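You operate a simulated robot arm through the tools that you are given. There is no shell and no other tool.

You are at the controls of a simulated robot arm. One attempt, no reset.

TASK
Move the two bolts to the holes that tablet 2 names.
Fine: wake it first; shut the rack lid and book the job last.

The check looks at the end state, three seconds after you hand in, the way a careful person would. Anything else that was tipped, shoved, dropped, spilled or broken makes it a failure. Lids that push on must go on centred and level and be pressed home; caps that screw on are set level and turned clockwise until they are tight.

THE ROBOT
A 7-joint arm with a two-finger parallel gripper, fixed in place. Base frame: the origin is on the floor under the middle of its stand, x ahead of it, y to its left, z up; the work surface is at about z = 900. Lengths are in mm, angles in degrees, forces in N, time in s.
With the tool pointing down near the work surface it reaches from about 440 to 900 mm from the base axis. Its first joint turns from -17.0 to 126.0 degrees. Payload 1.57 kg.
The tool frame sits at the grasp point between the pads (the TCP): z along the fingers, y along the line on which they close. The tips reach 30 mm beyond it. The gripper opens to 80 mm. The fingers are 17 mm wide and 12 mm thick; the gripper's body (40 by 82 mm) begins 80 mm behind the TCP.
Orientation is told as [roll, pitch, yaw] about the base's x, y, z axes, in that order, counted from this pose: with the fingers straight down and closing along the base's y, the tool's x points along the base's -x, its y along +y and its z along -z.

THE INTERFACE
- The arm moves only by the tool step_arm. Its argument "commands" is a list of rows, each an object of numbers (a shift or turn left out is 0, a gripper value left out holds the last): "tx", "ty", "tz": the shift along the tool's x, y, z in mm; "rx", "ry", "rz": the turn, a rotation vector about the tool's x, y, z in degrees. In form: [{"tx": .., "ty": .., "tz": .., "rx": .., "ry": .., "rz": ..}, ...]. A call has 1 to 20 rows; each row shifts and turns the commanded pose from where the row before left it, along the tool's axes as they then stand. "grip" is the finger opening in mm, from 0 to 80, set as the call begins (left out, the last holds). Each row takes 0.2 s and may step no farther than 50 mm and 8.6 degrees from the row before; otherwise, or with a gripper value out of range, the whole call is refused. A pose out of reach is approached as far as the arm can. The call stops where the force on the tool passes 60 N (or 10 N more than at its start, if that is more) or the arm is blocked; 0.2 s more then pass. The fingers move at their own pace (about 45 mm/s each) and stop on an object; they squeeze with about 22 N. The grip force told is the motor's: it shows also when the fingers shut on nothing. Time passes only in rows, and 0.2 s behind the last, so rows that do not move let the fingers close. The reply holds the time, the measured pose of the TCP, the force on the tool along the base axes, the opening and the grip force, in the units named above and with some noise, with the torque about the TCP (base axes, N m) and any sound that the robot's microphone picked up.
- Cameras (640 x 400 px; columns grow to the right, rows downward): "scene" is fixed at [49.2, -500.6, 1690.9]; the picture's right is [-0.09, -1.00, 0.00], its down [-0.86, 0.08, -0.50] and it looks along [0.50, -0.04, -0.87] (base axes); focal length 249 px, centre (320, 200). "wrist" rides on the gripper at [72, -7, -122] in the tool frame; the picture's right is [0.09, 1.00, 0.00], its down [-0.84, 0.08, -0.54] and it looks along [-0.54, 0.05, 0.84] (tool axes); focal length 238 px, centre (320, 200).
- capture(camera): a new picture of that camera. No time passes.
- lift_body(by): slides the trunk up (or, below 0, down) by that many mm; the arm rides with it, the base frame stays. It gives what a move gives, with no picture.
- probe_pixels(camera, pixels): there is no depth. For up to 12 entries [column, row, z] of the newest picture of that camera ("zoom" is the newest enlarged one), the place [x, y] in the base frame at which the ray of that pixel passes the height z, good to about 3 mm. No time passes.
- inspect(camera, box): a new picture of the part [left, top, right, bottom] of that camera's present view, enlarged. No time passes.
- close_job(): hands the job in; it is judged then, once.

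Open the gripper and draw the arm clear of the work before you hand the job in, unless the task says otherwise.

The tools are called after ">>>" as a command line: name --argument value ..., lists and objects as JSON in quotes. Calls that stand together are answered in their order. step_arm: Moves the arm, as the interface text tells. Its arguments: {"type":"object","properties":{"commands":{"type":"array"},"grip":{"type":"number"}},"required":["commands"]} The other tools are called the same way: lift_body (by) moves the trunk up or down; capture (camera) takes a picture; probe_pixels (camera, pixels) gives the place at which the rays of pixels pass given heights; inspect (camera, box) takes an enlarged picture of a part of a camera's view; close_job () hands the job in.

At the start:

```text
clock: 0.0
ee_pos: [709.1, -34.6, 1212.8]
tcp_rot: [0.0, 0.0, 0.0]
contact_force: [-0.2, 0.6, 0.0]
moment: [0.03, -0.01, -0.01]
opening: 80.1
gripper_force: 0.1
trunk travel left (down, up): [-725.0, 65.0]
```

scene: 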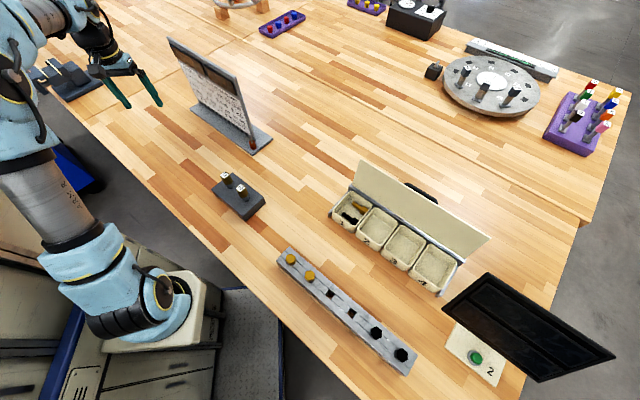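
wrist: 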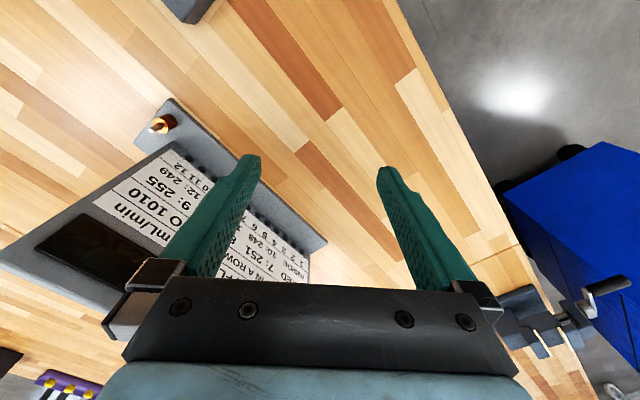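

I start by looking closely at the scene: the tablet 2 at lower right (510,325), the block with bolts (290,260), the small holder (238,190), the rack with lid (400,230) and the board (225,95).

>>> inspect --camera "scene" --box '[420, 260, 620, 390]'

>>> inspect --camera "scene" --box '[260, 230, 430, 390]'

>>> inspect --camera "scene" --box '[150, 30, 290, 160]'

>>> inspect --camera "scene" --box '[320, 150, 500, 300]'

>>> inspect --camera "scene" --box '[200, 160, 280, 225]'

>>> inspect --camera "scene" --box '[420, 30, 640, 160]'

>>> inspect --camera "scene" --box '[200, 0, 460, 50]'

```text
3.08 times, centred on (520, 325) of scene
```

zoom: 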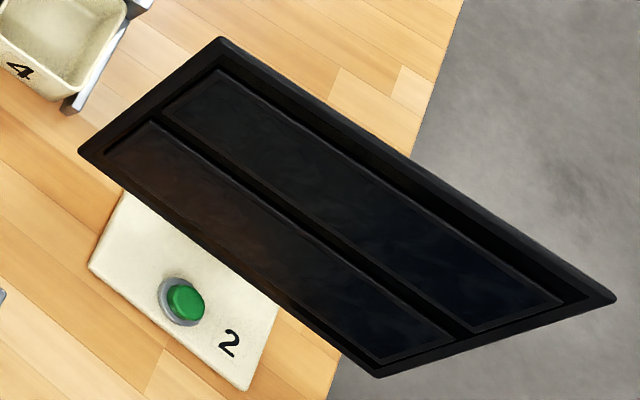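

```text
2.50 times, centred on (345, 310) of scene
```

zoom: 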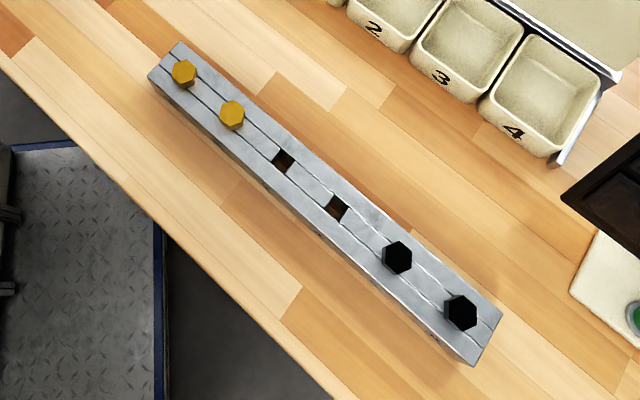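

```text
3.08 times, centred on (220, 95) of scene
```

zoom: 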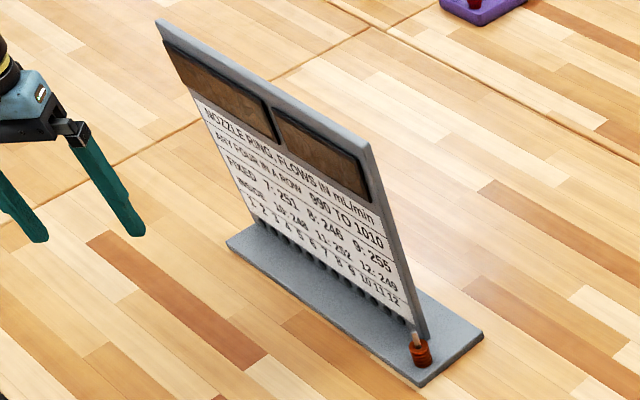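

```text
2.67 times, centred on (410, 225) of scene
```

zoom: 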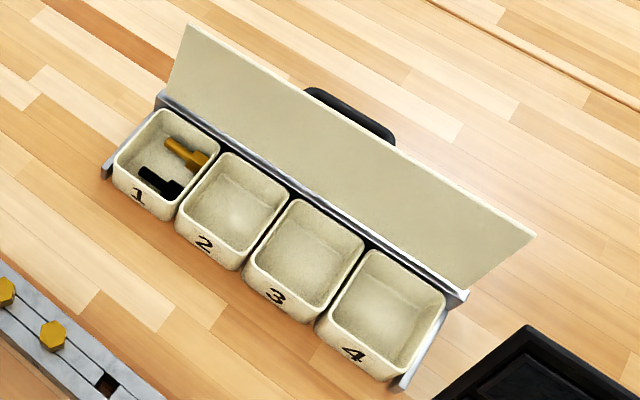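

```text
6.15 times, centred on (240, 192) of scene
```

zoom: 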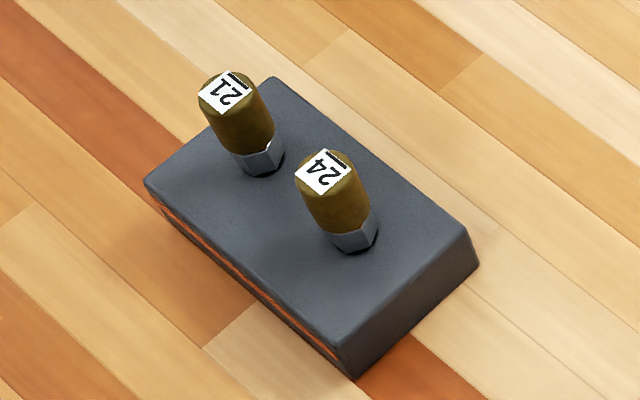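

```text
2.91 times, centred on (530, 95) of scene
```

zoom: 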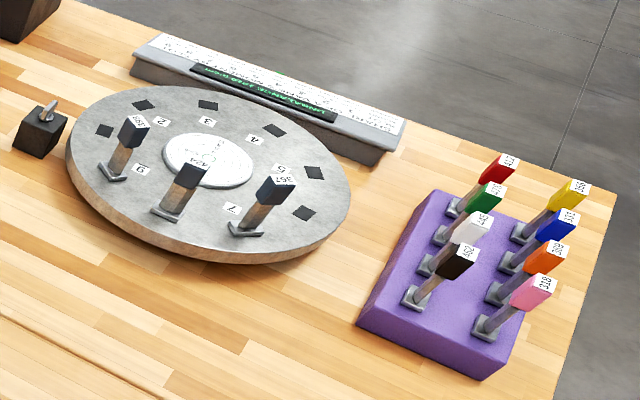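

```text
2.46 times, centred on (330, 25) of scene
```

zoom: 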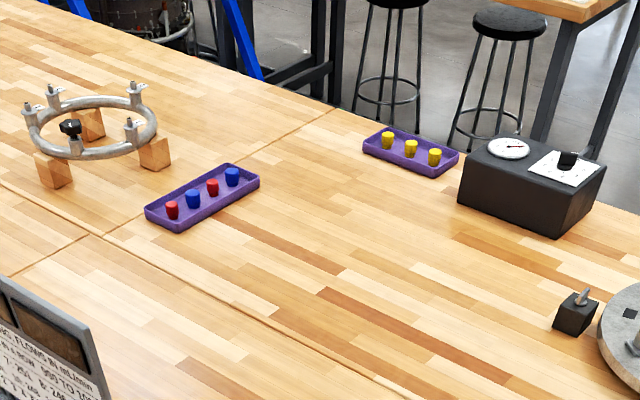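

I measure the positions of the button, the tablet, the block, the bins and the lid by casting pixels at likely heights.

>>> capture --camera "scene"

>>> probe_pixels --camera "scene" --pixels '[[475, 356, 930], [475, 356, 920], [457, 322, 900], [495, 385, 900], [445, 305, 900], [291, 258, 930], [309, 275, 930], [331, 293, 930], [351, 314, 930], [376, 332, 930], [401, 354, 930], [352, 200, 920]]'

>>> probe_pixels --camera "scene" --pixels '[[366, 192, 910], [370, 205, 910], [358, 199, 910], [444, 306, 1000], [490, 272, 1000], [614, 356, 1000], [538, 381, 1000], [366, 160, 1000], [490, 236, 1000], [364, 185, 920], [452, 264, 920], [333, 218, 900]]'

```text
taken
```

scene: 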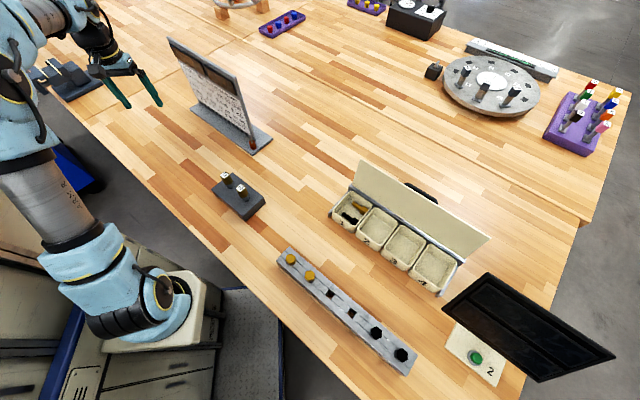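

```text
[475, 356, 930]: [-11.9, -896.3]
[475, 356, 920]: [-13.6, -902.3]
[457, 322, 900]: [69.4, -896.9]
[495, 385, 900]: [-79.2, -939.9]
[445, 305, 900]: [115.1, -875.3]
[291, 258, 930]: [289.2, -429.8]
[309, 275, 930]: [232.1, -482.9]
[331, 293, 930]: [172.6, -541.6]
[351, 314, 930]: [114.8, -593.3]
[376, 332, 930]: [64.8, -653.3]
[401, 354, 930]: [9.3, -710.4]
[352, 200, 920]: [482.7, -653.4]
```

```text
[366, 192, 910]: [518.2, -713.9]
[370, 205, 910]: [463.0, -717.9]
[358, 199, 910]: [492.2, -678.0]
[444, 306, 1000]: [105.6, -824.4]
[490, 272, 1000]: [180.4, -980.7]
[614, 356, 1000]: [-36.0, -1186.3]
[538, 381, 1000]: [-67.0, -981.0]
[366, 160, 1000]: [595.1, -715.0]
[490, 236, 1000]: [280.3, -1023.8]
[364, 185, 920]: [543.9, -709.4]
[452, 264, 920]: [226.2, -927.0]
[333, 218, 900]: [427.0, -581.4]
```

I check the camera against the arm itself: the finger tips near (125,105) and (160,103) should land at the TCP when cast at z≈1183.

>>> probe_pixels --camera "scene" --pixels '[[126, 107, 1183], [160, 104, 1183], [150, 310, 900], [240, 190, 930], [265, 145, 910], [200, 105, 905], [172, 40, 1100], [490, 95, 920], [575, 125, 920], [300, 20, 910], [230, 8, 910], [600, 90, 900]]'

>>> capture --camera "wrist"

```text
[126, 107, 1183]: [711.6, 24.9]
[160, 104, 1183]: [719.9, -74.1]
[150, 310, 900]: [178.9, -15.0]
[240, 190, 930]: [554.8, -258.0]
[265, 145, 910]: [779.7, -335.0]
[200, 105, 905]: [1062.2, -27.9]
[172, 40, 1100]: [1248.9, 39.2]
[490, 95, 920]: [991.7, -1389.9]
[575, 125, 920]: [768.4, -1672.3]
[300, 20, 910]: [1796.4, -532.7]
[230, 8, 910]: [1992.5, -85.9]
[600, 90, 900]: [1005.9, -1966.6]
```

```text
taken
```

wrist: 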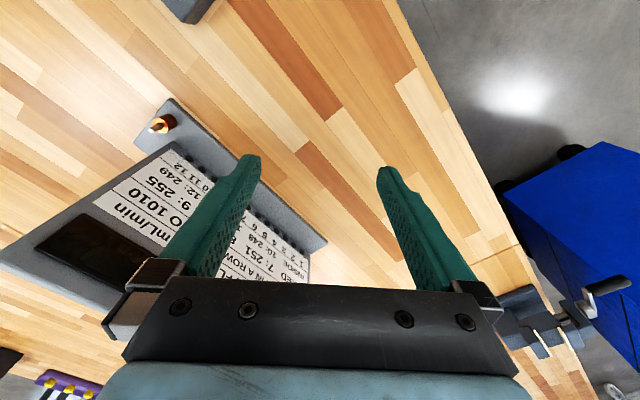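

The probed tips match the TCP, so the camera is trustworthy; the work lies at base angles of -17° to -91°, so I first test if the arm swings toward -y at this safe height (z 1213).

>>> step_arm --commands '[{"rz": 2.8}, {"tx": 1.6, "ty": -46, "rz": 4}, {"tx": 1.6, "ty": -46, "rz": 4}, {"tx": 1.6, "ty": -46, "rz": 4}, {"tx": 1.6, "ty": -46, "rz": 4}, {"tx": 1.6, "ty": -46, "rz": 4}]'

```text
clock: 1.4
ee_pos: [658.3, -256.2, 1213.6]
tcp_rot: [0.0, 0.1, -22.7]
contact_force: [0.5, 0.0, 0.0]
moment: [-0.02, -0.02, 0.0]
opening: 80.0
gripper_force: 0.0
trunk travel left (down, up): [-725.0, 65.0]
```

Tracking well at (658,-256) with yaw -22.7; I continue the arc toward the bins.

>>> step_arm --commands '[{"tx": 1.6, "ty": -46, "rz": 4}, {"tx": 1.6, "ty": -46, "rz": 4}, {"tx": 1.6, "ty": -46, "rz": 4}, {"tx": 1.6, "ty": -46, "rz": 4}, {"tx": 1.6, "ty": -46, "rz": 4}, {"tx": 1.6, "ty": -46, "rz": 4}, {"tx": 1.6, "ty": -46, "rz": 4}, {"tx": 1.6, "ty": -46, "rz": 4}]'

>>> capture --camera "wrist"

>>> capture --camera "scene"

```text
clock: 3.2
ee_pos: [429.5, -543.1, 1212.9]
tcp_rot: [0.0, 0.0, -54.8]
contact_force: [0.0, 0.9, 0.6]
moment: [-0.02, 0.04, 0.0]
opening: 80.0
gripper_force: 0.1
trunk travel left (down, up): [-725.0, 65.0]
```

```text
taken
```

wrist: 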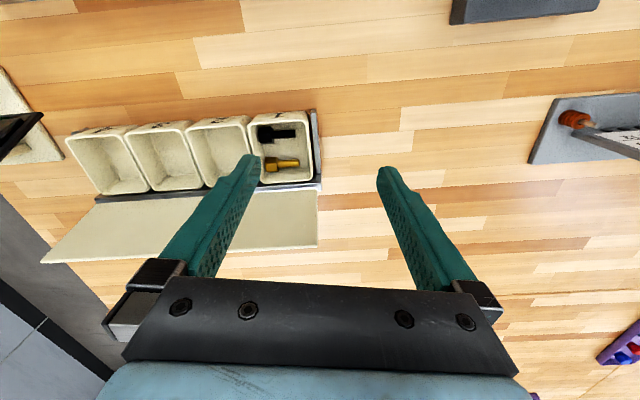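

```text
taken
```

scene: 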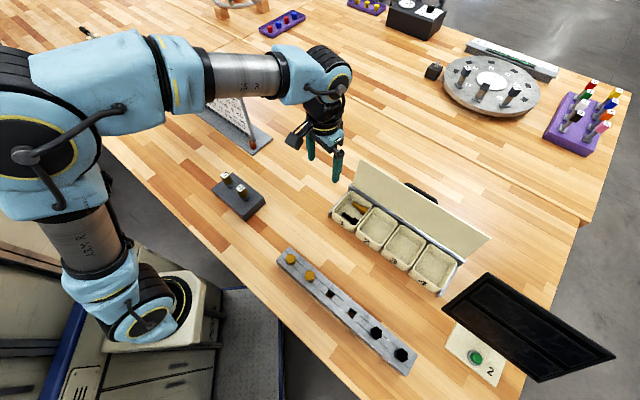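

The arm swings freely; the gold and black bolts lie in bin 1 (wrist view (275,150)). I continue the arc to look at tablet 2 and its button from the wrist camera.

>>> step_arm --commands '[{"tx": 1.6, "ty": -46, "rz": 4}, {"tx": 1.6, "ty": -46, "rz": 4}, {"tx": 1.6, "ty": -46, "rz": 4}, {"tx": 1.6, "ty": -46, "rz": 4}, {"tx": 1.6, "ty": -46, "rz": 4}, {"tx": 1.6, "ty": -46, "rz": 4}, {"tx": 1.6, "ty": -46, "rz": 4}, {"tx": 1.6, "ty": -46, "rz": 4}]'

>>> capture --camera "wrist"

>>> capture --camera "scene"

```text
clock: 5.0
ee_pos: [88.7, -663.6, 1214.6]
tcp_rot: [-0.1, 0.1, -86.8]
contact_force: [0.1, 1.0, 0.3]
moment: [-0.01, 0.05, 0.02]
opening: 79.8
gripper_force: 0.1
trunk travel left (down, up): [-725.0, 65.0]
```

```text
taken
```

wrist: 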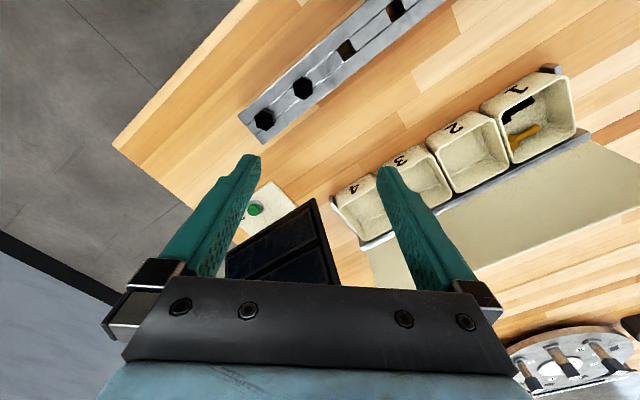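

```text
taken
```

scene: 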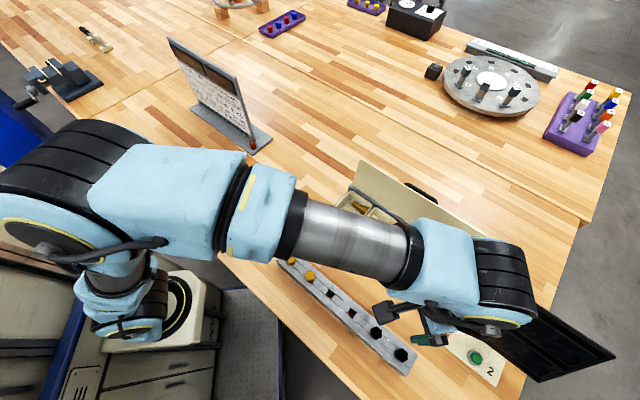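

The green button shows at (255,209) in the wrist view; I zoom and triangulate its height using both cameras.

>>> inspect --camera "wrist" --box '[200, 160, 360, 290]'

>>> probe_pixels --camera "wrist" --pixels '[[255, 209, 940], [255, 209, 930], [255, 209, 920], [255, 209, 910]]'

>>> probe_pixels --camera "scene" --pixels '[[475, 356, 940], [475, 356, 930], [475, 356, 920], [475, 356, 910]]'

```text
3.08 times, centred on (280, 225) of wrist
```

zoom: 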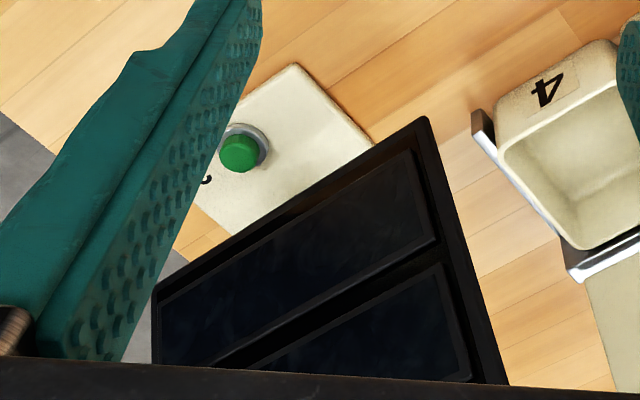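

```text
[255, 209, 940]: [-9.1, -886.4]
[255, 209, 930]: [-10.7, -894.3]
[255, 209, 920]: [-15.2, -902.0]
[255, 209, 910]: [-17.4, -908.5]
```

```text
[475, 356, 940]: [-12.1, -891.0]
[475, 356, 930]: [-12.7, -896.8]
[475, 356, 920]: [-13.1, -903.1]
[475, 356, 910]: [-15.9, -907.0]
```

I triangulate the tablet's lower corners (wrist (314,198) and (226,254); scene (444,306) and (538,381)) to know what the gripper must keep clear of.

>>> probe_pixels --camera "wrist" --pixels '[[314, 198, 920], [314, 198, 960], [314, 198, 1000], [226, 254, 920], [226, 254, 960], [226, 254, 1000]]'

>>> probe_pixels --camera "scene" --pixels '[[443, 306, 920], [443, 306, 960], [443, 306, 1000], [539, 382, 920], [539, 382, 960], [539, 382, 1000], [490, 272, 1000], [490, 272, 1100], [490, 272, 1200], [616, 357, 1000], [616, 357, 1100], [616, 357, 1200]]'

```text
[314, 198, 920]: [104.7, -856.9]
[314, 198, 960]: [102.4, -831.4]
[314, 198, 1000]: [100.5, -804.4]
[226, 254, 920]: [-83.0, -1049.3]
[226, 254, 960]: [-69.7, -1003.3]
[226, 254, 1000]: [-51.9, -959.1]
```

```text
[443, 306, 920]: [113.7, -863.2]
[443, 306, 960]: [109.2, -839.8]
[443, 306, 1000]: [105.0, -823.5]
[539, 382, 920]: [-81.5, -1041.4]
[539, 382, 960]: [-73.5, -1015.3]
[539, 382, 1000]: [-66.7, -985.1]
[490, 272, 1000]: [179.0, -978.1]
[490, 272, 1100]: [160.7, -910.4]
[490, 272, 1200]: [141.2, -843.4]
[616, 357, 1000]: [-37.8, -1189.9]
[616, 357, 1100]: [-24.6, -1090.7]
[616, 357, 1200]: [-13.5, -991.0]
```

Tablet's bottom edge is ~53 mm beyond the button at z≈930, rising to z≈1100 about 130 mm beyond it. I close the fingers, turn yaw to -45 (parallel to the tablet) and move above the button at the present height.

>>> step_arm --commands '[{"rz": -8.36}, {"rz": -8.36}, {"rz": -8.36}, {"rz": -8.36}, {"rz": -8.36}, {"tx": -15.6, "ty": -39.4}, {"tx": -15.6, "ty": -39.4}, {"tx": -15.6, "ty": -39.4}, {"tx": -15.6, "ty": -39.4}, {}]' --grip 0

>>> capture --camera "wrist"

>>> capture --camera "scene"

```text
clock: 7.2
ee_pos: [17.9, -816.9, 1212.3]
tcp_rot: [0.1, 0.1, -45.1]
contact_force: [-0.4, -0.5, -0.6]
moment: [0.01, 0.0, 0.02]
opening: 0.1
gripper_force: 22.2
trunk travel left (down, up): [-725.0, 65.0]
```

```text
taken
```

wrist: 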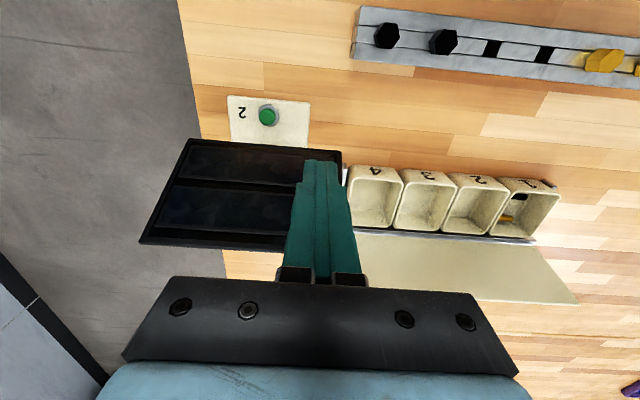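

```text
taken
```

scene: 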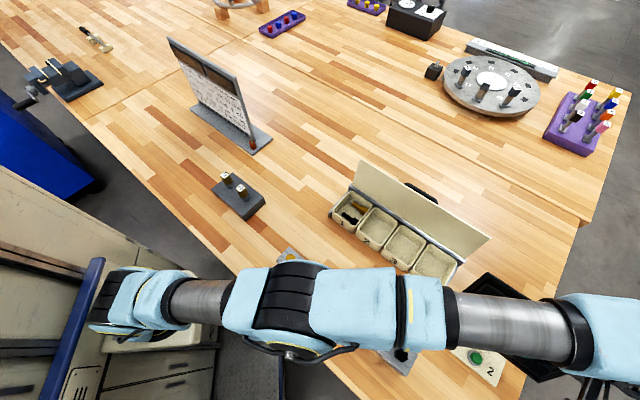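

Wrist view now shows the whole plate, "2" and the button at (268,116) and the sleeping tablet. I probe the button again from this different viewpoint.

>>> probe_pixels --camera "wrist" --pixels '[[268, 116, 940], [268, 116, 930], [268, 116, 920], [268, 116, 910], [229, 96, 905], [310, 103, 905], [307, 146, 905], [232, 143, 905]]'

>>> inspect --camera "wrist" --box '[220, 80, 320, 150]'

```text
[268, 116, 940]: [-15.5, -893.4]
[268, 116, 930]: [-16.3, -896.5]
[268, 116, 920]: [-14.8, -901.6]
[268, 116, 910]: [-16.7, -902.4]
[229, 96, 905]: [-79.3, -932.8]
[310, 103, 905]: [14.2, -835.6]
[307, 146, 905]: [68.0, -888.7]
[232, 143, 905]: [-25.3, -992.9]
```

```text
5.71 times, centred on (270, 115) of wrist
```

zoom: 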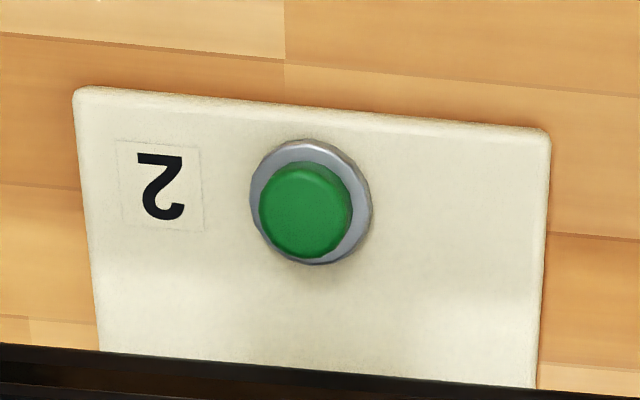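

Button centre is about (-14,-898), top z≈925. I move above it at z 1212 and check that the arm reaches.

>>> step_arm --commands '[{"tx": -17, "ty": -39.6}, {"tx": -17, "ty": -39.6}, {}]'

```text
clock: 8.0
ee_pos: [11.0, -828.1, 1198.6]
tcp_rot: [0.0, 0.0, -45.0]
contact_force: [-0.8, 0.8, 0.0]
moment: [0.01, 0.02, -0.02]
opening: 0.1
gripper_force: 21.0
out of reach, approached as far as the arm can: row 1, 2
trunk travel left (down, up): [-725.0, 65.0]
```

At this height it is out of reach (stopped at radius 828). Reach grows lower down, so I descend to about z 1000, still 85 mm in front of the tablet.

>>> step_arm --commands '[{"tz": 40}, {"tz": 40}, {"tz": 40}, {"tz": 40}, {}]'

```text
clock: 9.2
ee_pos: [12.6, -825.9, 1037.1]
tcp_rot: [0.0, 0.0, -45.0]
contact_force: [0.3, -0.3, 1.1]
moment: [0.01, 0.01, 0.01]
opening: 0.0
gripper_force: 21.2
trunk travel left (down, up): [-725.0, 65.0]
```

Now at (12.6,-826,1037); I try again to move over the button at this height.

>>> step_arm --commands '[{"tx": -16, "ty": -34.8}, {"tx": -16, "ty": -34.8}, {}]'

>>> capture --camera "wrist"

>>> capture --camera "scene"

```text
clock: 10.0
ee_pos: [-5.7, -865.9, 1034.9]
tcp_rot: [0.0, 0.0, -45.0]
contact_force: [0.5, -0.5, -0.4]
moment: [0.06, -0.02, 0.01]
opening: 0.1
gripper_force: 21.5
out of reach, approached as far as the arm can: row 2
trunk travel left (down, up): [-725.0, 65.0]
```

```text
taken
```

wrist: 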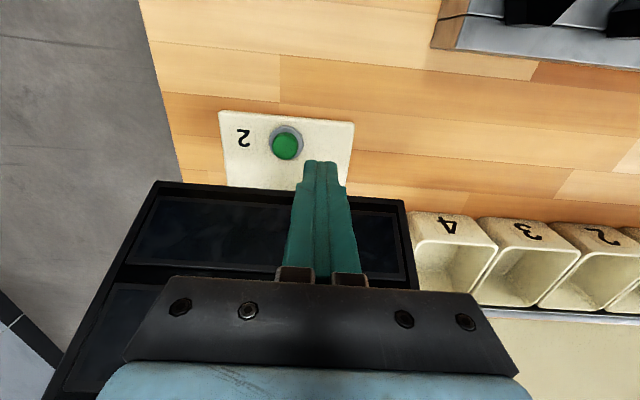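

```text
taken
```

scene: 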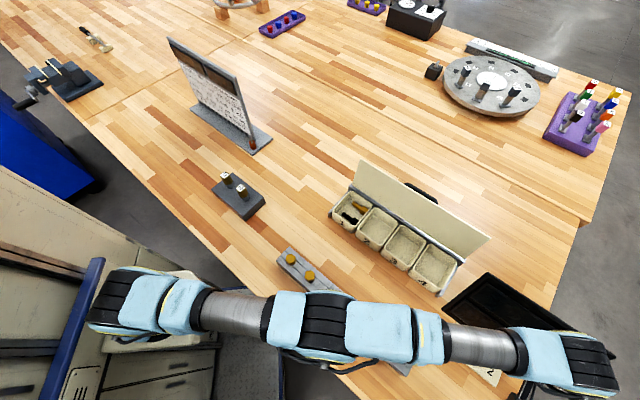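

Reach stops at radius 866 here, so I tilt the tool 16° (tips outward, away from base) to gain reach, and then go to a hover about 35 mm above the button.

>>> step_arm --commands '[{"rx": 5.66, "ry": -5.66}, {"rx": 5.66, "ry": -5.66}, {"tx": -2.3, "ty": -8.2, "tz": 26.2}, {"tx": -2.3, "ty": -8.2, "tz": 26.2}, {}]'

>>> capture --camera "wrist"

```text
clock: 11.2
ee_pos: [-13.0, -895.8, 989.9]
tcp_rot: [-11.4, -11.3, -43.8]
contact_force: [-0.2, 0.2, -0.2]
moment: [0.02, 0.0, 0.03]
opening: 0.0
gripper_force: 21.3
trunk travel left (down, up): [-725.0, 65.0]
```

```text
taken
```

wrist: 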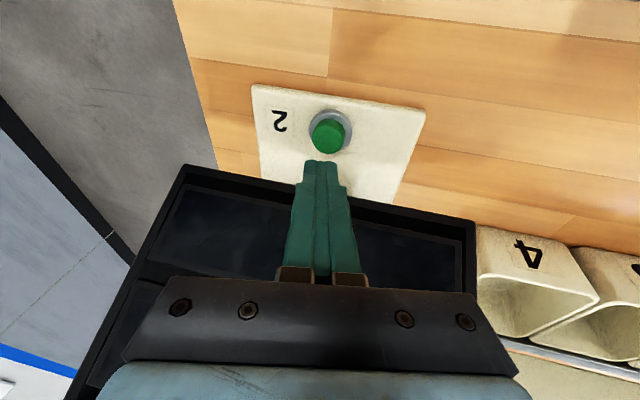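

Now hovering with tip at about (-13,-904,961); I re-probe the button at (328,136) from this close view.

>>> probe_pixels --camera "wrist" --pixels '[[328, 136, 930], [328, 136, 925], [328, 136, 920], [328, 136, 910], [331, 126, 915]]'

>>> inspect --camera "wrist" --box '[270, 90, 390, 200]'

```text
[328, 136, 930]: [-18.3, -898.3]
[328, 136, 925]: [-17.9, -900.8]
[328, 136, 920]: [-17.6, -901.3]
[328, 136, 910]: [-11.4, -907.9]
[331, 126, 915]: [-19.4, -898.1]
```

```text
3.64 times, centred on (330, 145) of wrist
```

zoom: 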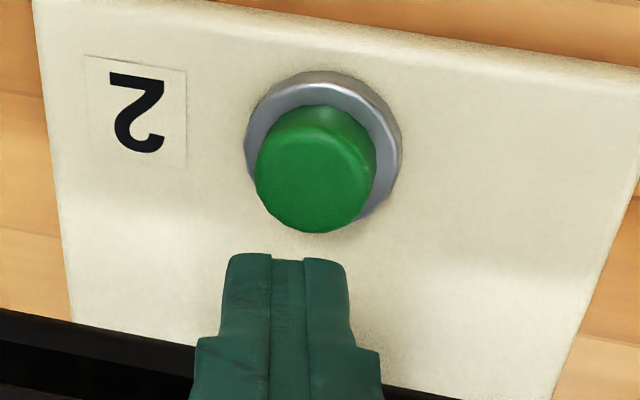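

I lower onto the button: 25 mm quick, then small 3 mm steps while watching force and sound.

>>> step_arm --commands '[{"tx": 7.0, "ty": 1.4, "tz": 24.3}, {"tx": 0.6, "ty": 0.6, "tz": 2.9}, {"tx": 0.6, "ty": 0.6, "tz": 2.9}, {"tx": 0.6, "ty": 0.6, "tz": 2.9}, {"tx": 0.6, "ty": 0.6, "tz": 2.9}, {}]'

>>> capture --camera "wrist"

```text
clock: 12.6
ee_pos: [-18.7, -895.5, 954.7]
tcp_rot: [-11.7, -11.3, -43.8]
contact_force: [-1.4, -1.5, 18.8]
moment: [0.0, 0.04, -0.03]
opening: 0.3
gripper_force: 21.5
trunk travel left (down, up): [-725.0, 65.0]
heard: click
```

```text
taken
```

wrist: 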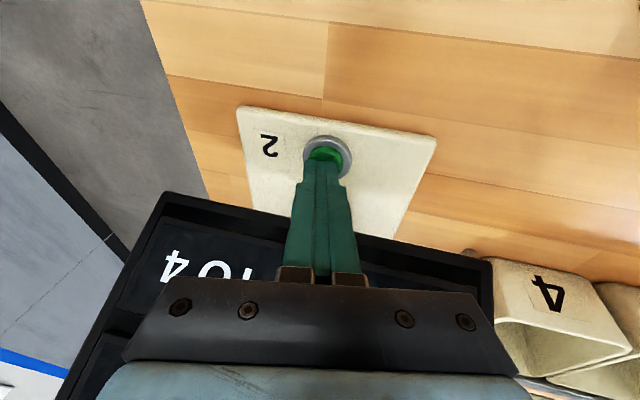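

Button clicked and the tablet lit up. I retreat upward, then inward, un-tilt, and look at the tablet.

>>> step_arm --commands '[{"tx": -7.8, "ty": -7.8, "tz": -38.5}, {"tx": -7.8, "ty": -7.8, "tz": -38.5}, {"tx": 25, "ty": 25, "tz": -25}, {"tx": 25, "ty": 25, "tz": -25}, {"tx": 25, "ty": 25, "tz": -10}, {"rx": -5.66, "ry": 5.66}, {"rx": -5.66, "ry": 5.66}, {"tx": 30, "ty": 30}, {"tx": 10, "ty": 30}]'

>>> capture --camera "wrist"

>>> capture --camera "scene"

```text
clock: 14.6
ee_pos: [-4.4, -705.5, 1062.1]
tcp_rot: [0.0, 0.0, -44.9]
contact_force: [-0.8, -0.4, 0.4]
moment: [0.0, -0.01, 0.02]
opening: 0.0
gripper_force: 21.5
trunk travel left (down, up): [-725.0, 65.0]
```

```text
taken
```

wrist: 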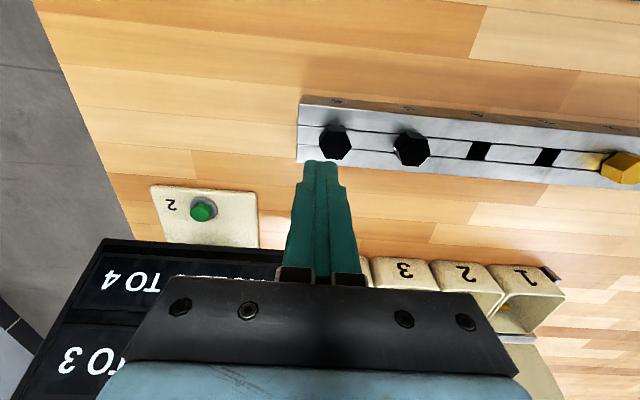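

```text
taken
```

scene: 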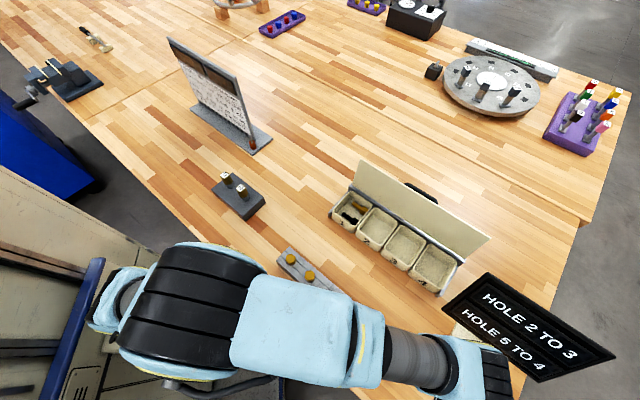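

>>> inspect --camera "scene" --box '[430, 260, 630, 390]'

>>> inspect --camera "wrist" --box '[290, 80, 640, 200]'

```text
3.08 times, centred on (530, 325) of scene
```

zoom: 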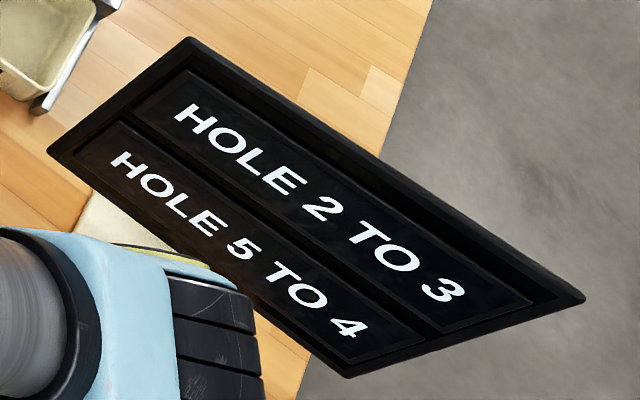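

```text
1.83 times, centred on (465, 140) of wrist
```

zoom: 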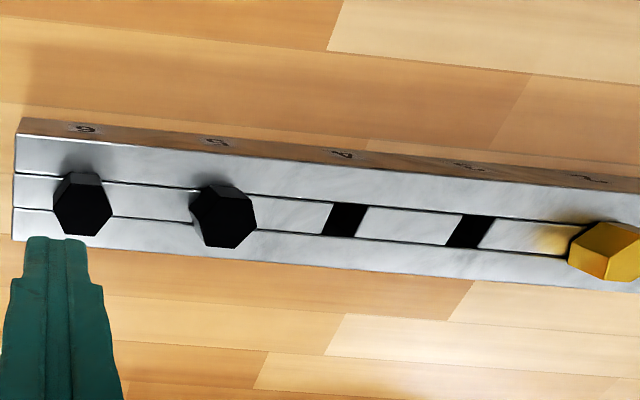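

Tablet 2 reads "HOLE 2 TO 3" and "HOLE 5 TO 4". The block labels run 6…1 left to right in the wrist view; I need to check them and find what "book the job" means, so I inspect other areas.

>>> inspect --camera "scene" --box '[0, 20, 120, 120]'

>>> inspect --camera "scene" --box '[460, 30, 570, 120]'

>>> inspect --camera "scene" --box '[370, 0, 460, 90]'

>>> inspect --camera "scene" --box '[350, 150, 450, 220]'

>>> inspect --camera "wrist" --box '[360, 230, 580, 350]'

>>> inspect --camera "scene" --box '[150, 30, 290, 160]'

```text
4.00 times, centred on (60, 70) of scene
```

zoom: 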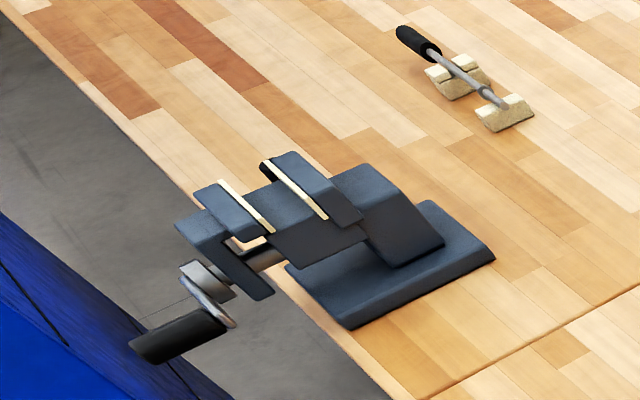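

```text
4.44 times, centred on (515, 75) of scene
```

zoom: 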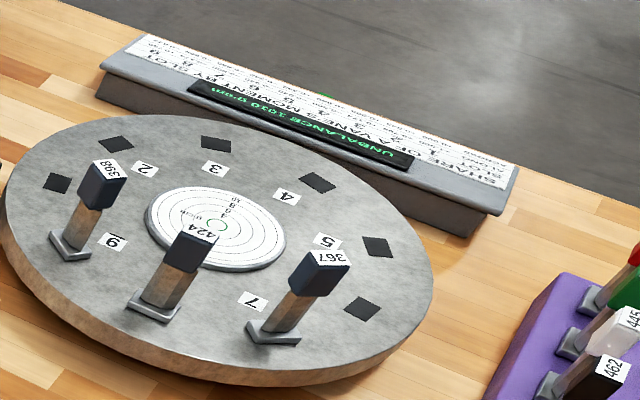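

```text
4.44 times, centred on (415, 45) of scene
```

zoom: 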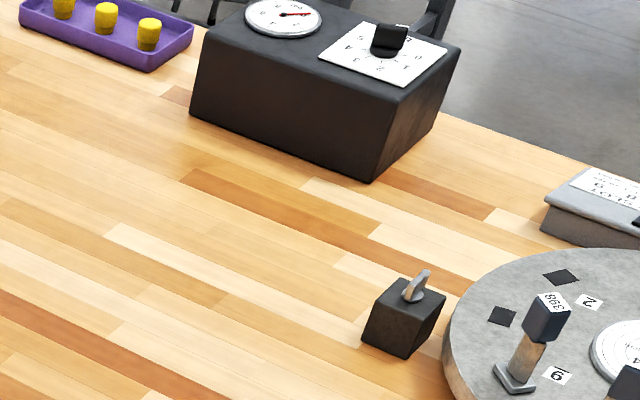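

```text
5.71 times, centred on (400, 185) of scene
```

zoom: 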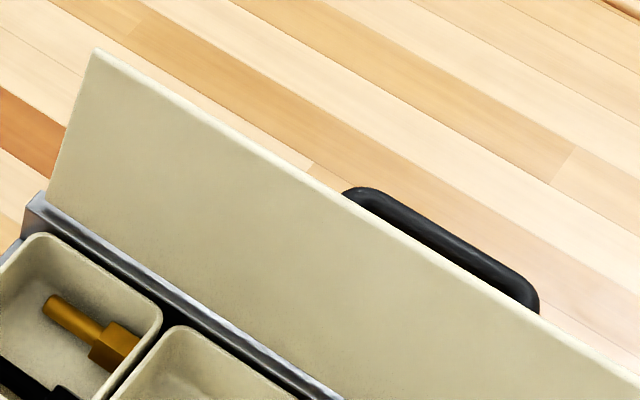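

```text
2.91 times, centred on (470, 290) of wrist
```

zoom: 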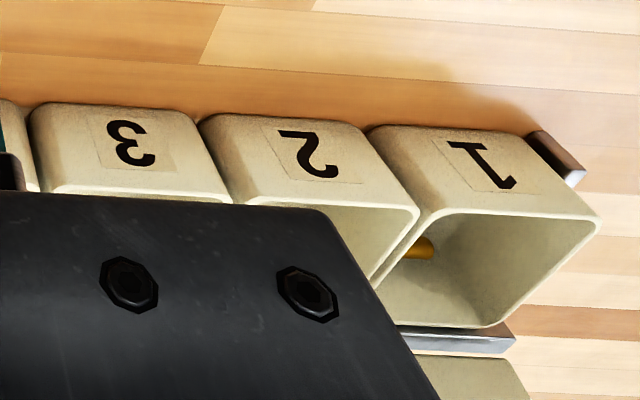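

```text
3.08 times, centred on (220, 95) of scene
```

zoom: 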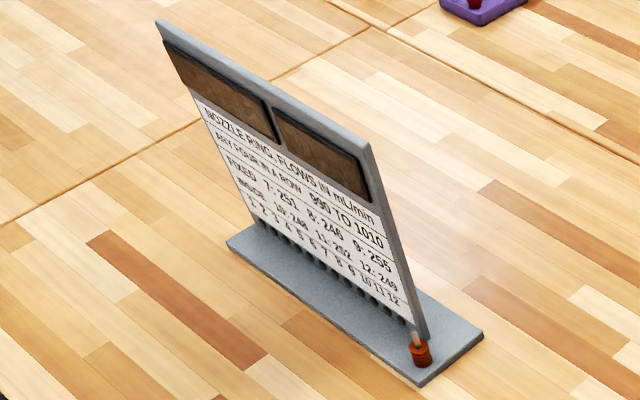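

"Book the job" most likely is the same tablet button again at the end. First the bolts: I move above the block, over holes 3/4, for a near-vertical close view.

>>> step_arm --commands '[{"tx": -7, "ty": 40.5, "tz": -9.5}, {"tx": -7, "ty": 40.5, "tz": -9.5}, {"tx": -7, "ty": 40.5, "tz": -9.5}, {"tx": -7, "ty": 40.5, "tz": -9.5}, {}]'

>>> capture --camera "wrist"

```text
clock: 15.8
ee_pos: [130.4, -612.9, 1099.3]
tcp_rot: [0.0, -0.1, -44.9]
contact_force: [0.2, -0.5, -0.1]
moment: [0.03, 0.01, -0.01]
opening: 0.1
gripper_force: 21.4
trunk travel left (down, up): [-725.0, 65.0]
```

```text
taken
```

wrist: 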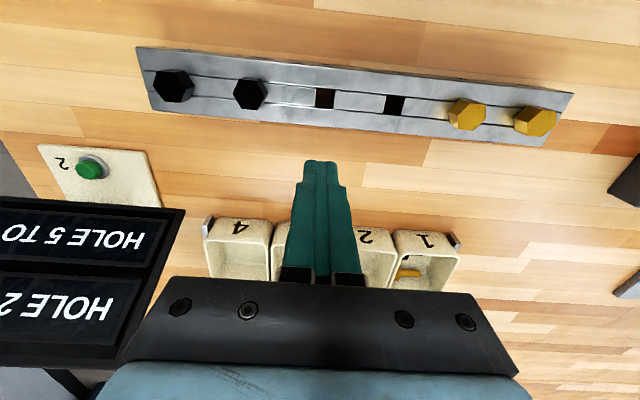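

>>> inspect --camera "wrist" --box '[130, 40, 350, 150]'

>>> inspect --camera "wrist" --box '[290, 50, 590, 160]'

>>> probe_pixels --camera "wrist" --pixels '[[251, 93, 950], [251, 93, 930], [467, 113, 950], [467, 113, 930], [325, 98, 930], [325, 98, 920], [394, 104, 930], [394, 104, 920], [136, 47, 930], [152, 110, 930], [574, 93, 930], [540, 146, 930]]'

```text
2.91 times, centred on (240, 95) of wrist
```

zoom: 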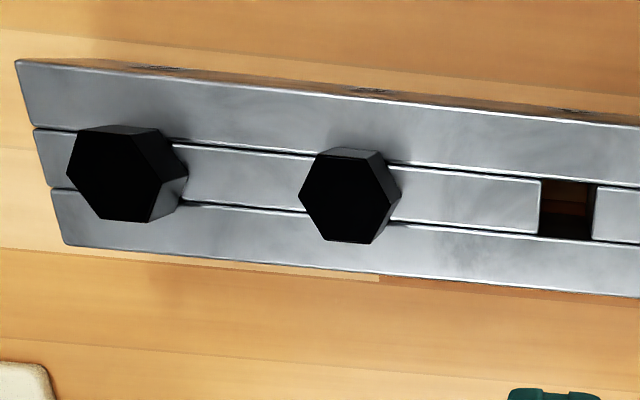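

```text
2.13 times, centred on (440, 105) of wrist
```

zoom: 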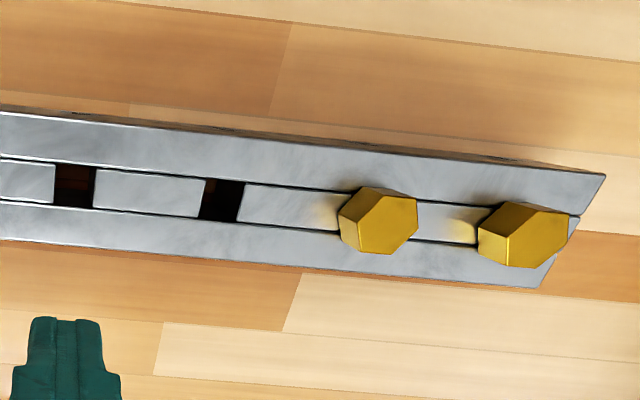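

```text
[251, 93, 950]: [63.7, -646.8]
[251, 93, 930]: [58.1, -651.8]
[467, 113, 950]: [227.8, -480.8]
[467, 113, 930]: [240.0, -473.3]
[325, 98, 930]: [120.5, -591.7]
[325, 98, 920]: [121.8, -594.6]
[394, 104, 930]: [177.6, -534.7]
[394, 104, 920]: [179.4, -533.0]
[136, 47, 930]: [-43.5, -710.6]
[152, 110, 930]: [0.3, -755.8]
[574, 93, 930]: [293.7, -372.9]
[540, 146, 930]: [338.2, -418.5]
```

Flats of the hex heads seem parallel to the block. I move inward 110 mm so the camera sees the block's robot-side face and the engraved hole numbers.

>>> step_arm --commands '[{"tx": 40}, {"tx": 40}, {"tx": 40}, {}]' --grip 80

>>> capture --camera "wrist"

>>> inspect --camera "wrist" --box '[120, 90, 350, 220]'

>>> inspect --camera "wrist" --box '[320, 90, 560, 220]'

```text
clock: 16.8
ee_pos: [45.9, -525.5, 1098.2]
tcp_rot: [-0.1, 0.0, -45.0]
contact_force: [0.9, 0.7, -0.4]
moment: [0.0, -0.03, 0.0]
opening: 80.2
gripper_force: 0.0
trunk travel left (down, up): [-725.0, 65.0]
```

```text
taken
```

wrist: 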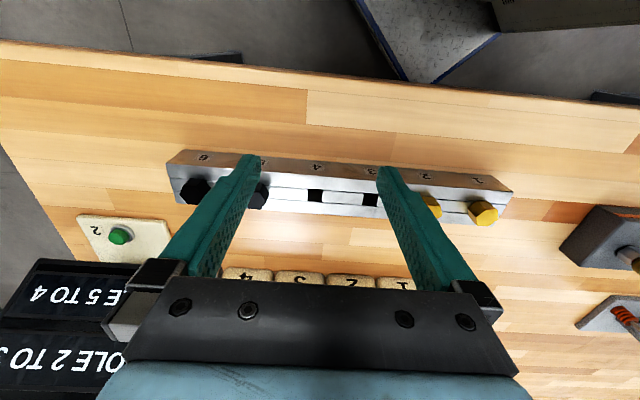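

```text
2.78 times, centred on (235, 155) of wrist
```

zoom: 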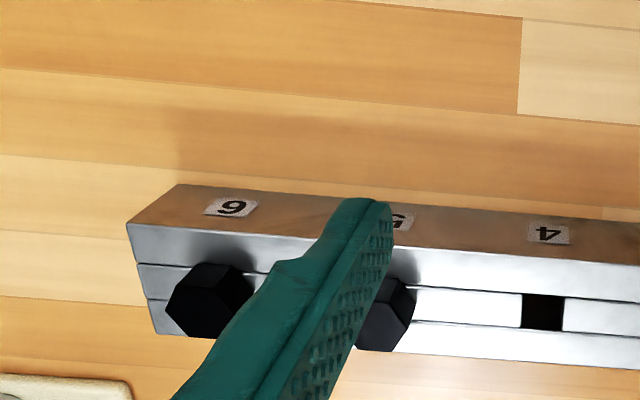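

```text
2.67 times, centred on (440, 155) of wrist
```

zoom: 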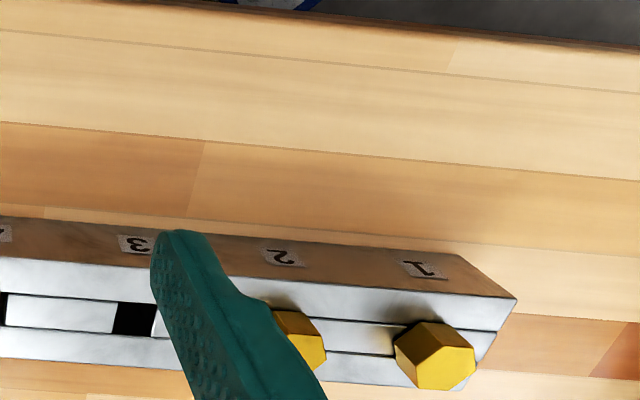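

Labels confirmed: holes 6,5,4,3,2,1 from left; so gold in hole 2 → hole 3, black in hole 5 → hole 4. I go above the gold bolt in hole 2 with open gripper at yaw -75 to judge hex orientation.

>>> step_arm --commands '[{"tx": -25.6, "ty": 40.1, "tz": 9.5}, {"tx": -25.6, "ty": 40.1, "tz": 9.5}, {"tx": -25.6, "ty": 40.1, "tz": 9.5}, {"tx": -25.6, "ty": 40.1, "tz": 9.5}, {"rz": 7.5}, {"rz": 7.5}, {"rz": 7.5}, {"rz": 7.5}, {}]'

>>> capture --camera "wrist"

>>> inspect --camera "wrist" --box '[230, 60, 430, 185]'

```text
clock: 18.8
ee_pos: [232.0, -485.9, 1059.2]
tcp_rot: [-0.1, 0.0, -75.1]
contact_force: [-0.3, 0.0, -0.7]
moment: [0.02, -0.02, -0.02]
opening: 79.9
gripper_force: 0.1
trunk travel left (down, up): [-725.0, 65.0]
```

```text
taken
```

wrist: 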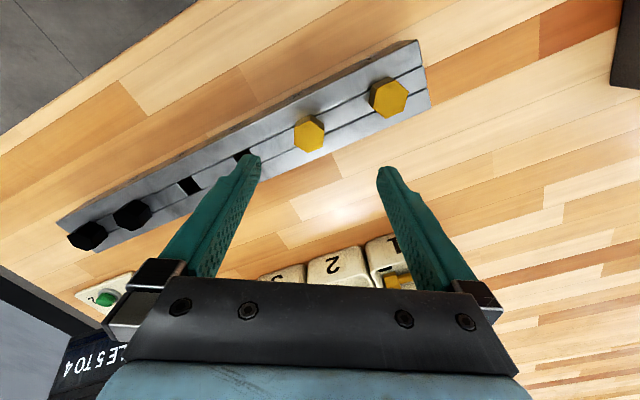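

```text
3.20 times, centred on (330, 122) of wrist
```

zoom: 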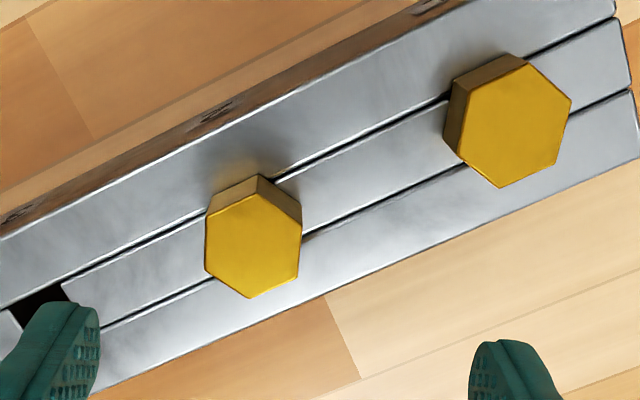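

Gold 2's flats face the finger-closing line at yaw -75 within a few degrees. I triangulate head-top height from scene (309.8,276) and wrist (309,137).

>>> probe_pixels --camera "wrist" --pixels '[[309.1, 136.7, 940], [309.1, 136.7, 960], [309.1, 136.7, 980], [388.4, 97.6, 940], [388.4, 97.6, 960], [388.4, 97.6, 980]]'

>>> probe_pixels --camera "scene" --pixels '[[309.8, 276, 940], [309.8, 276, 960], [309.8, 276, 980], [290.6, 259.2, 940], [290.6, 259.2, 960], [290.6, 259.2, 980]]'

```text
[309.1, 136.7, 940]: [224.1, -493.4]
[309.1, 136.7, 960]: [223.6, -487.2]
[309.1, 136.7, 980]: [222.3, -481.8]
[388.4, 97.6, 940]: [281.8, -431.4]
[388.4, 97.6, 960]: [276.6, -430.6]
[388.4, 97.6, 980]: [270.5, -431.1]
```

```text
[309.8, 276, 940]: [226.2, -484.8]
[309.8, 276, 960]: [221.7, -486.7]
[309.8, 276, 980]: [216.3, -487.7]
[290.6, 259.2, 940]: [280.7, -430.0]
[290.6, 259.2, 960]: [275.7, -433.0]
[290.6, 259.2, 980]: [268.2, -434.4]
```

Head top is at z≈959 with centre ≈(223,-487), so the block's top is near z 939. I shift to centre, narrow the opening to 50 and lower to z≈1000 for a check picture.

>>> step_arm --commands '[{"tx": 1.3, "ty": -9.0}, {"tz": 30}, {"tz": 29}, {}]' --grip 50

>>> capture --camera "wrist"

>>> inspect --camera "wrist" --box '[240, 100, 400, 200]'

```text
clock: 19.8
ee_pos: [221.5, -486.0, 1000.0]
tcp_rot: [0.0, 0.0, -75.1]
contact_force: [0.2, 0.9, -0.2]
moment: [0.0, 0.02, 0.02]
opening: 50.2
gripper_force: 0.1
trunk travel left (down, up): [-725.0, 65.0]
```

```text
taken
```

wrist: 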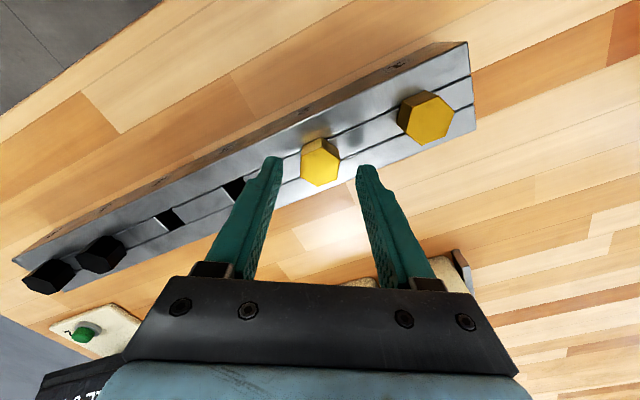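

```text
4.00 times, centred on (320, 150) of wrist
```

zoom: 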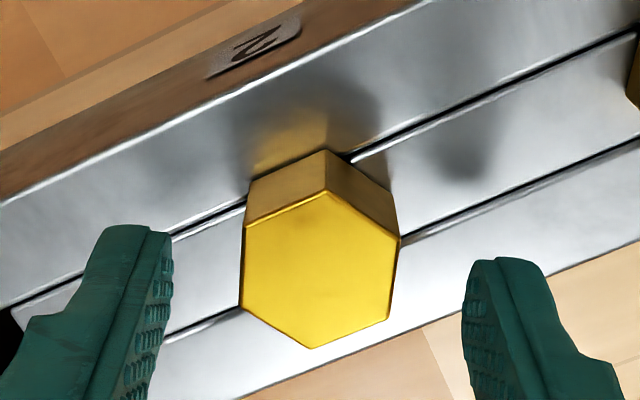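

Bolt head at (320,167) sits centred between the tips and its flats are aligned; I shift 3 mm outward, descend 28 mm (tips ~3 mm above the block) and close.

>>> step_arm --commands '[{"tx": -3, "tz": 10}, {"tz": 10}, {"tz": 5}, {"tz": 3}, {}]'

>>> inspect --camera "wrist" --box '[240, 110, 400, 210]'

```text
clock: 20.7
ee_pos: [222.0, -489.7, 979.9]
tcp_rot: [0.1, -0.5, -75.1]
contact_force: [-3.9, 13.7, 49.0]
moment: [0.37, 1.54, -0.17]
opening: 49.4
gripper_force: 0.0
trunk travel left (down, up): [-725.0, 65.0]
stopped in row 4: the force on the tool passed its limit at 69 N (the readings are from after the stop); the commanded pose is now the measured one
```

```text
4.00 times, centred on (320, 160) of wrist
```

zoom: 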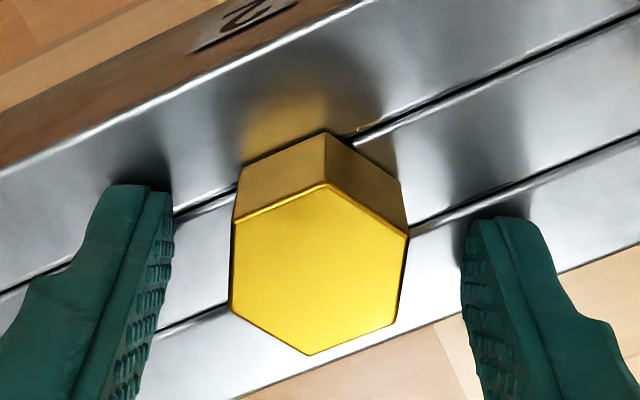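

The tips touched the block top at TCP z≈980, so the block top is at z≈950. I back off upward 3 mm and check the force.

>>> step_arm --commands '[{"tz": -1.5}, {"tz": -1.5}, {}]'

>>> capture --camera "scene"

>>> inspect --camera "wrist" --box '[240, 110, 400, 210]'

```text
clock: 21.5
ee_pos: [223.0, -489.8, 979.9]
tcp_rot: [0.2, -0.2, -75.2]
contact_force: [-3.4, 13.3, 14.6]
moment: [0.43, 0.54, -0.36]
opening: 50.1
gripper_force: 0.4
trunk travel left (down, up): [-725.0, 65.0]
```

```text
taken
```

scene: 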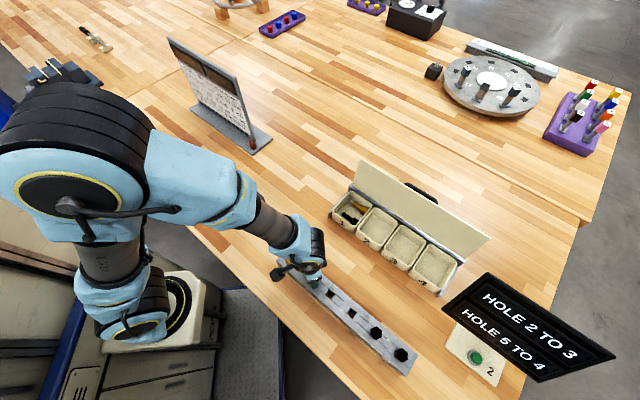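

```text
4.00 times, centred on (320, 160) of wrist
```

zoom: 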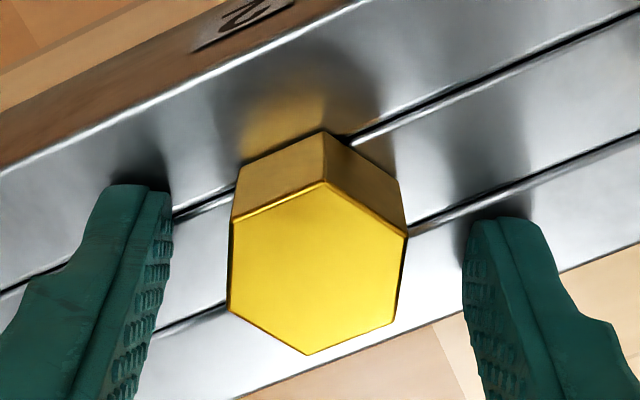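

Residual contact force remains (14 N); I raise another 2 mm to be clear of the block.

>>> step_arm --commands '[{"tz": -2}, {}, {}]'

```text
clock: 22.3
ee_pos: [224.4, -490.8, 982.3]
tcp_rot: [0.1, -0.3, -75.0]
contact_force: [-0.2, -0.1, 0.4]
moment: [0.0, -0.06, -0.01]
opening: 49.8
gripper_force: 0.0
trunk travel left (down, up): [-725.0, 65.0]
```

Free again at z 982. The head (about 21 mm tall, top z≈971) is centred ~6 mm inward of the TCP, so I shift tx +6.5, ty -1.2 and close gently.

>>> step_arm --commands '[{"tx": 6.5, "ty": -1.2}, {}]'

>>> inspect --camera "wrist" --box '[240, 110, 400, 210]'

```text
clock: 22.9
ee_pos: [220.1, -485.8, 982.7]
tcp_rot: [0.1, -0.3, -75.0]
contact_force: [0.6, 0.4, 0.3]
moment: [0.01, 0.0, 0.03]
opening: 50.1
gripper_force: 0.1
trunk travel left (down, up): [-725.0, 65.0]
```

```text
4.00 times, centred on (320, 160) of wrist
```

zoom: 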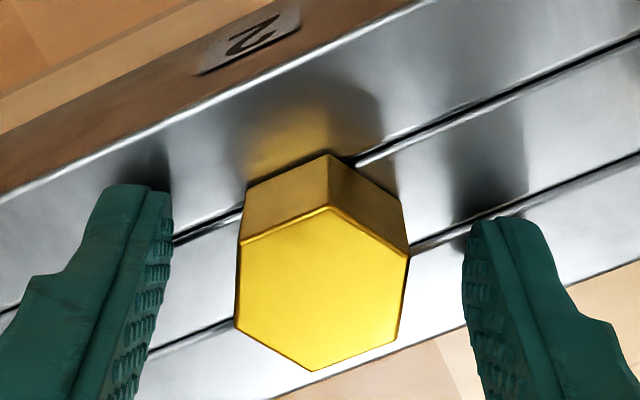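

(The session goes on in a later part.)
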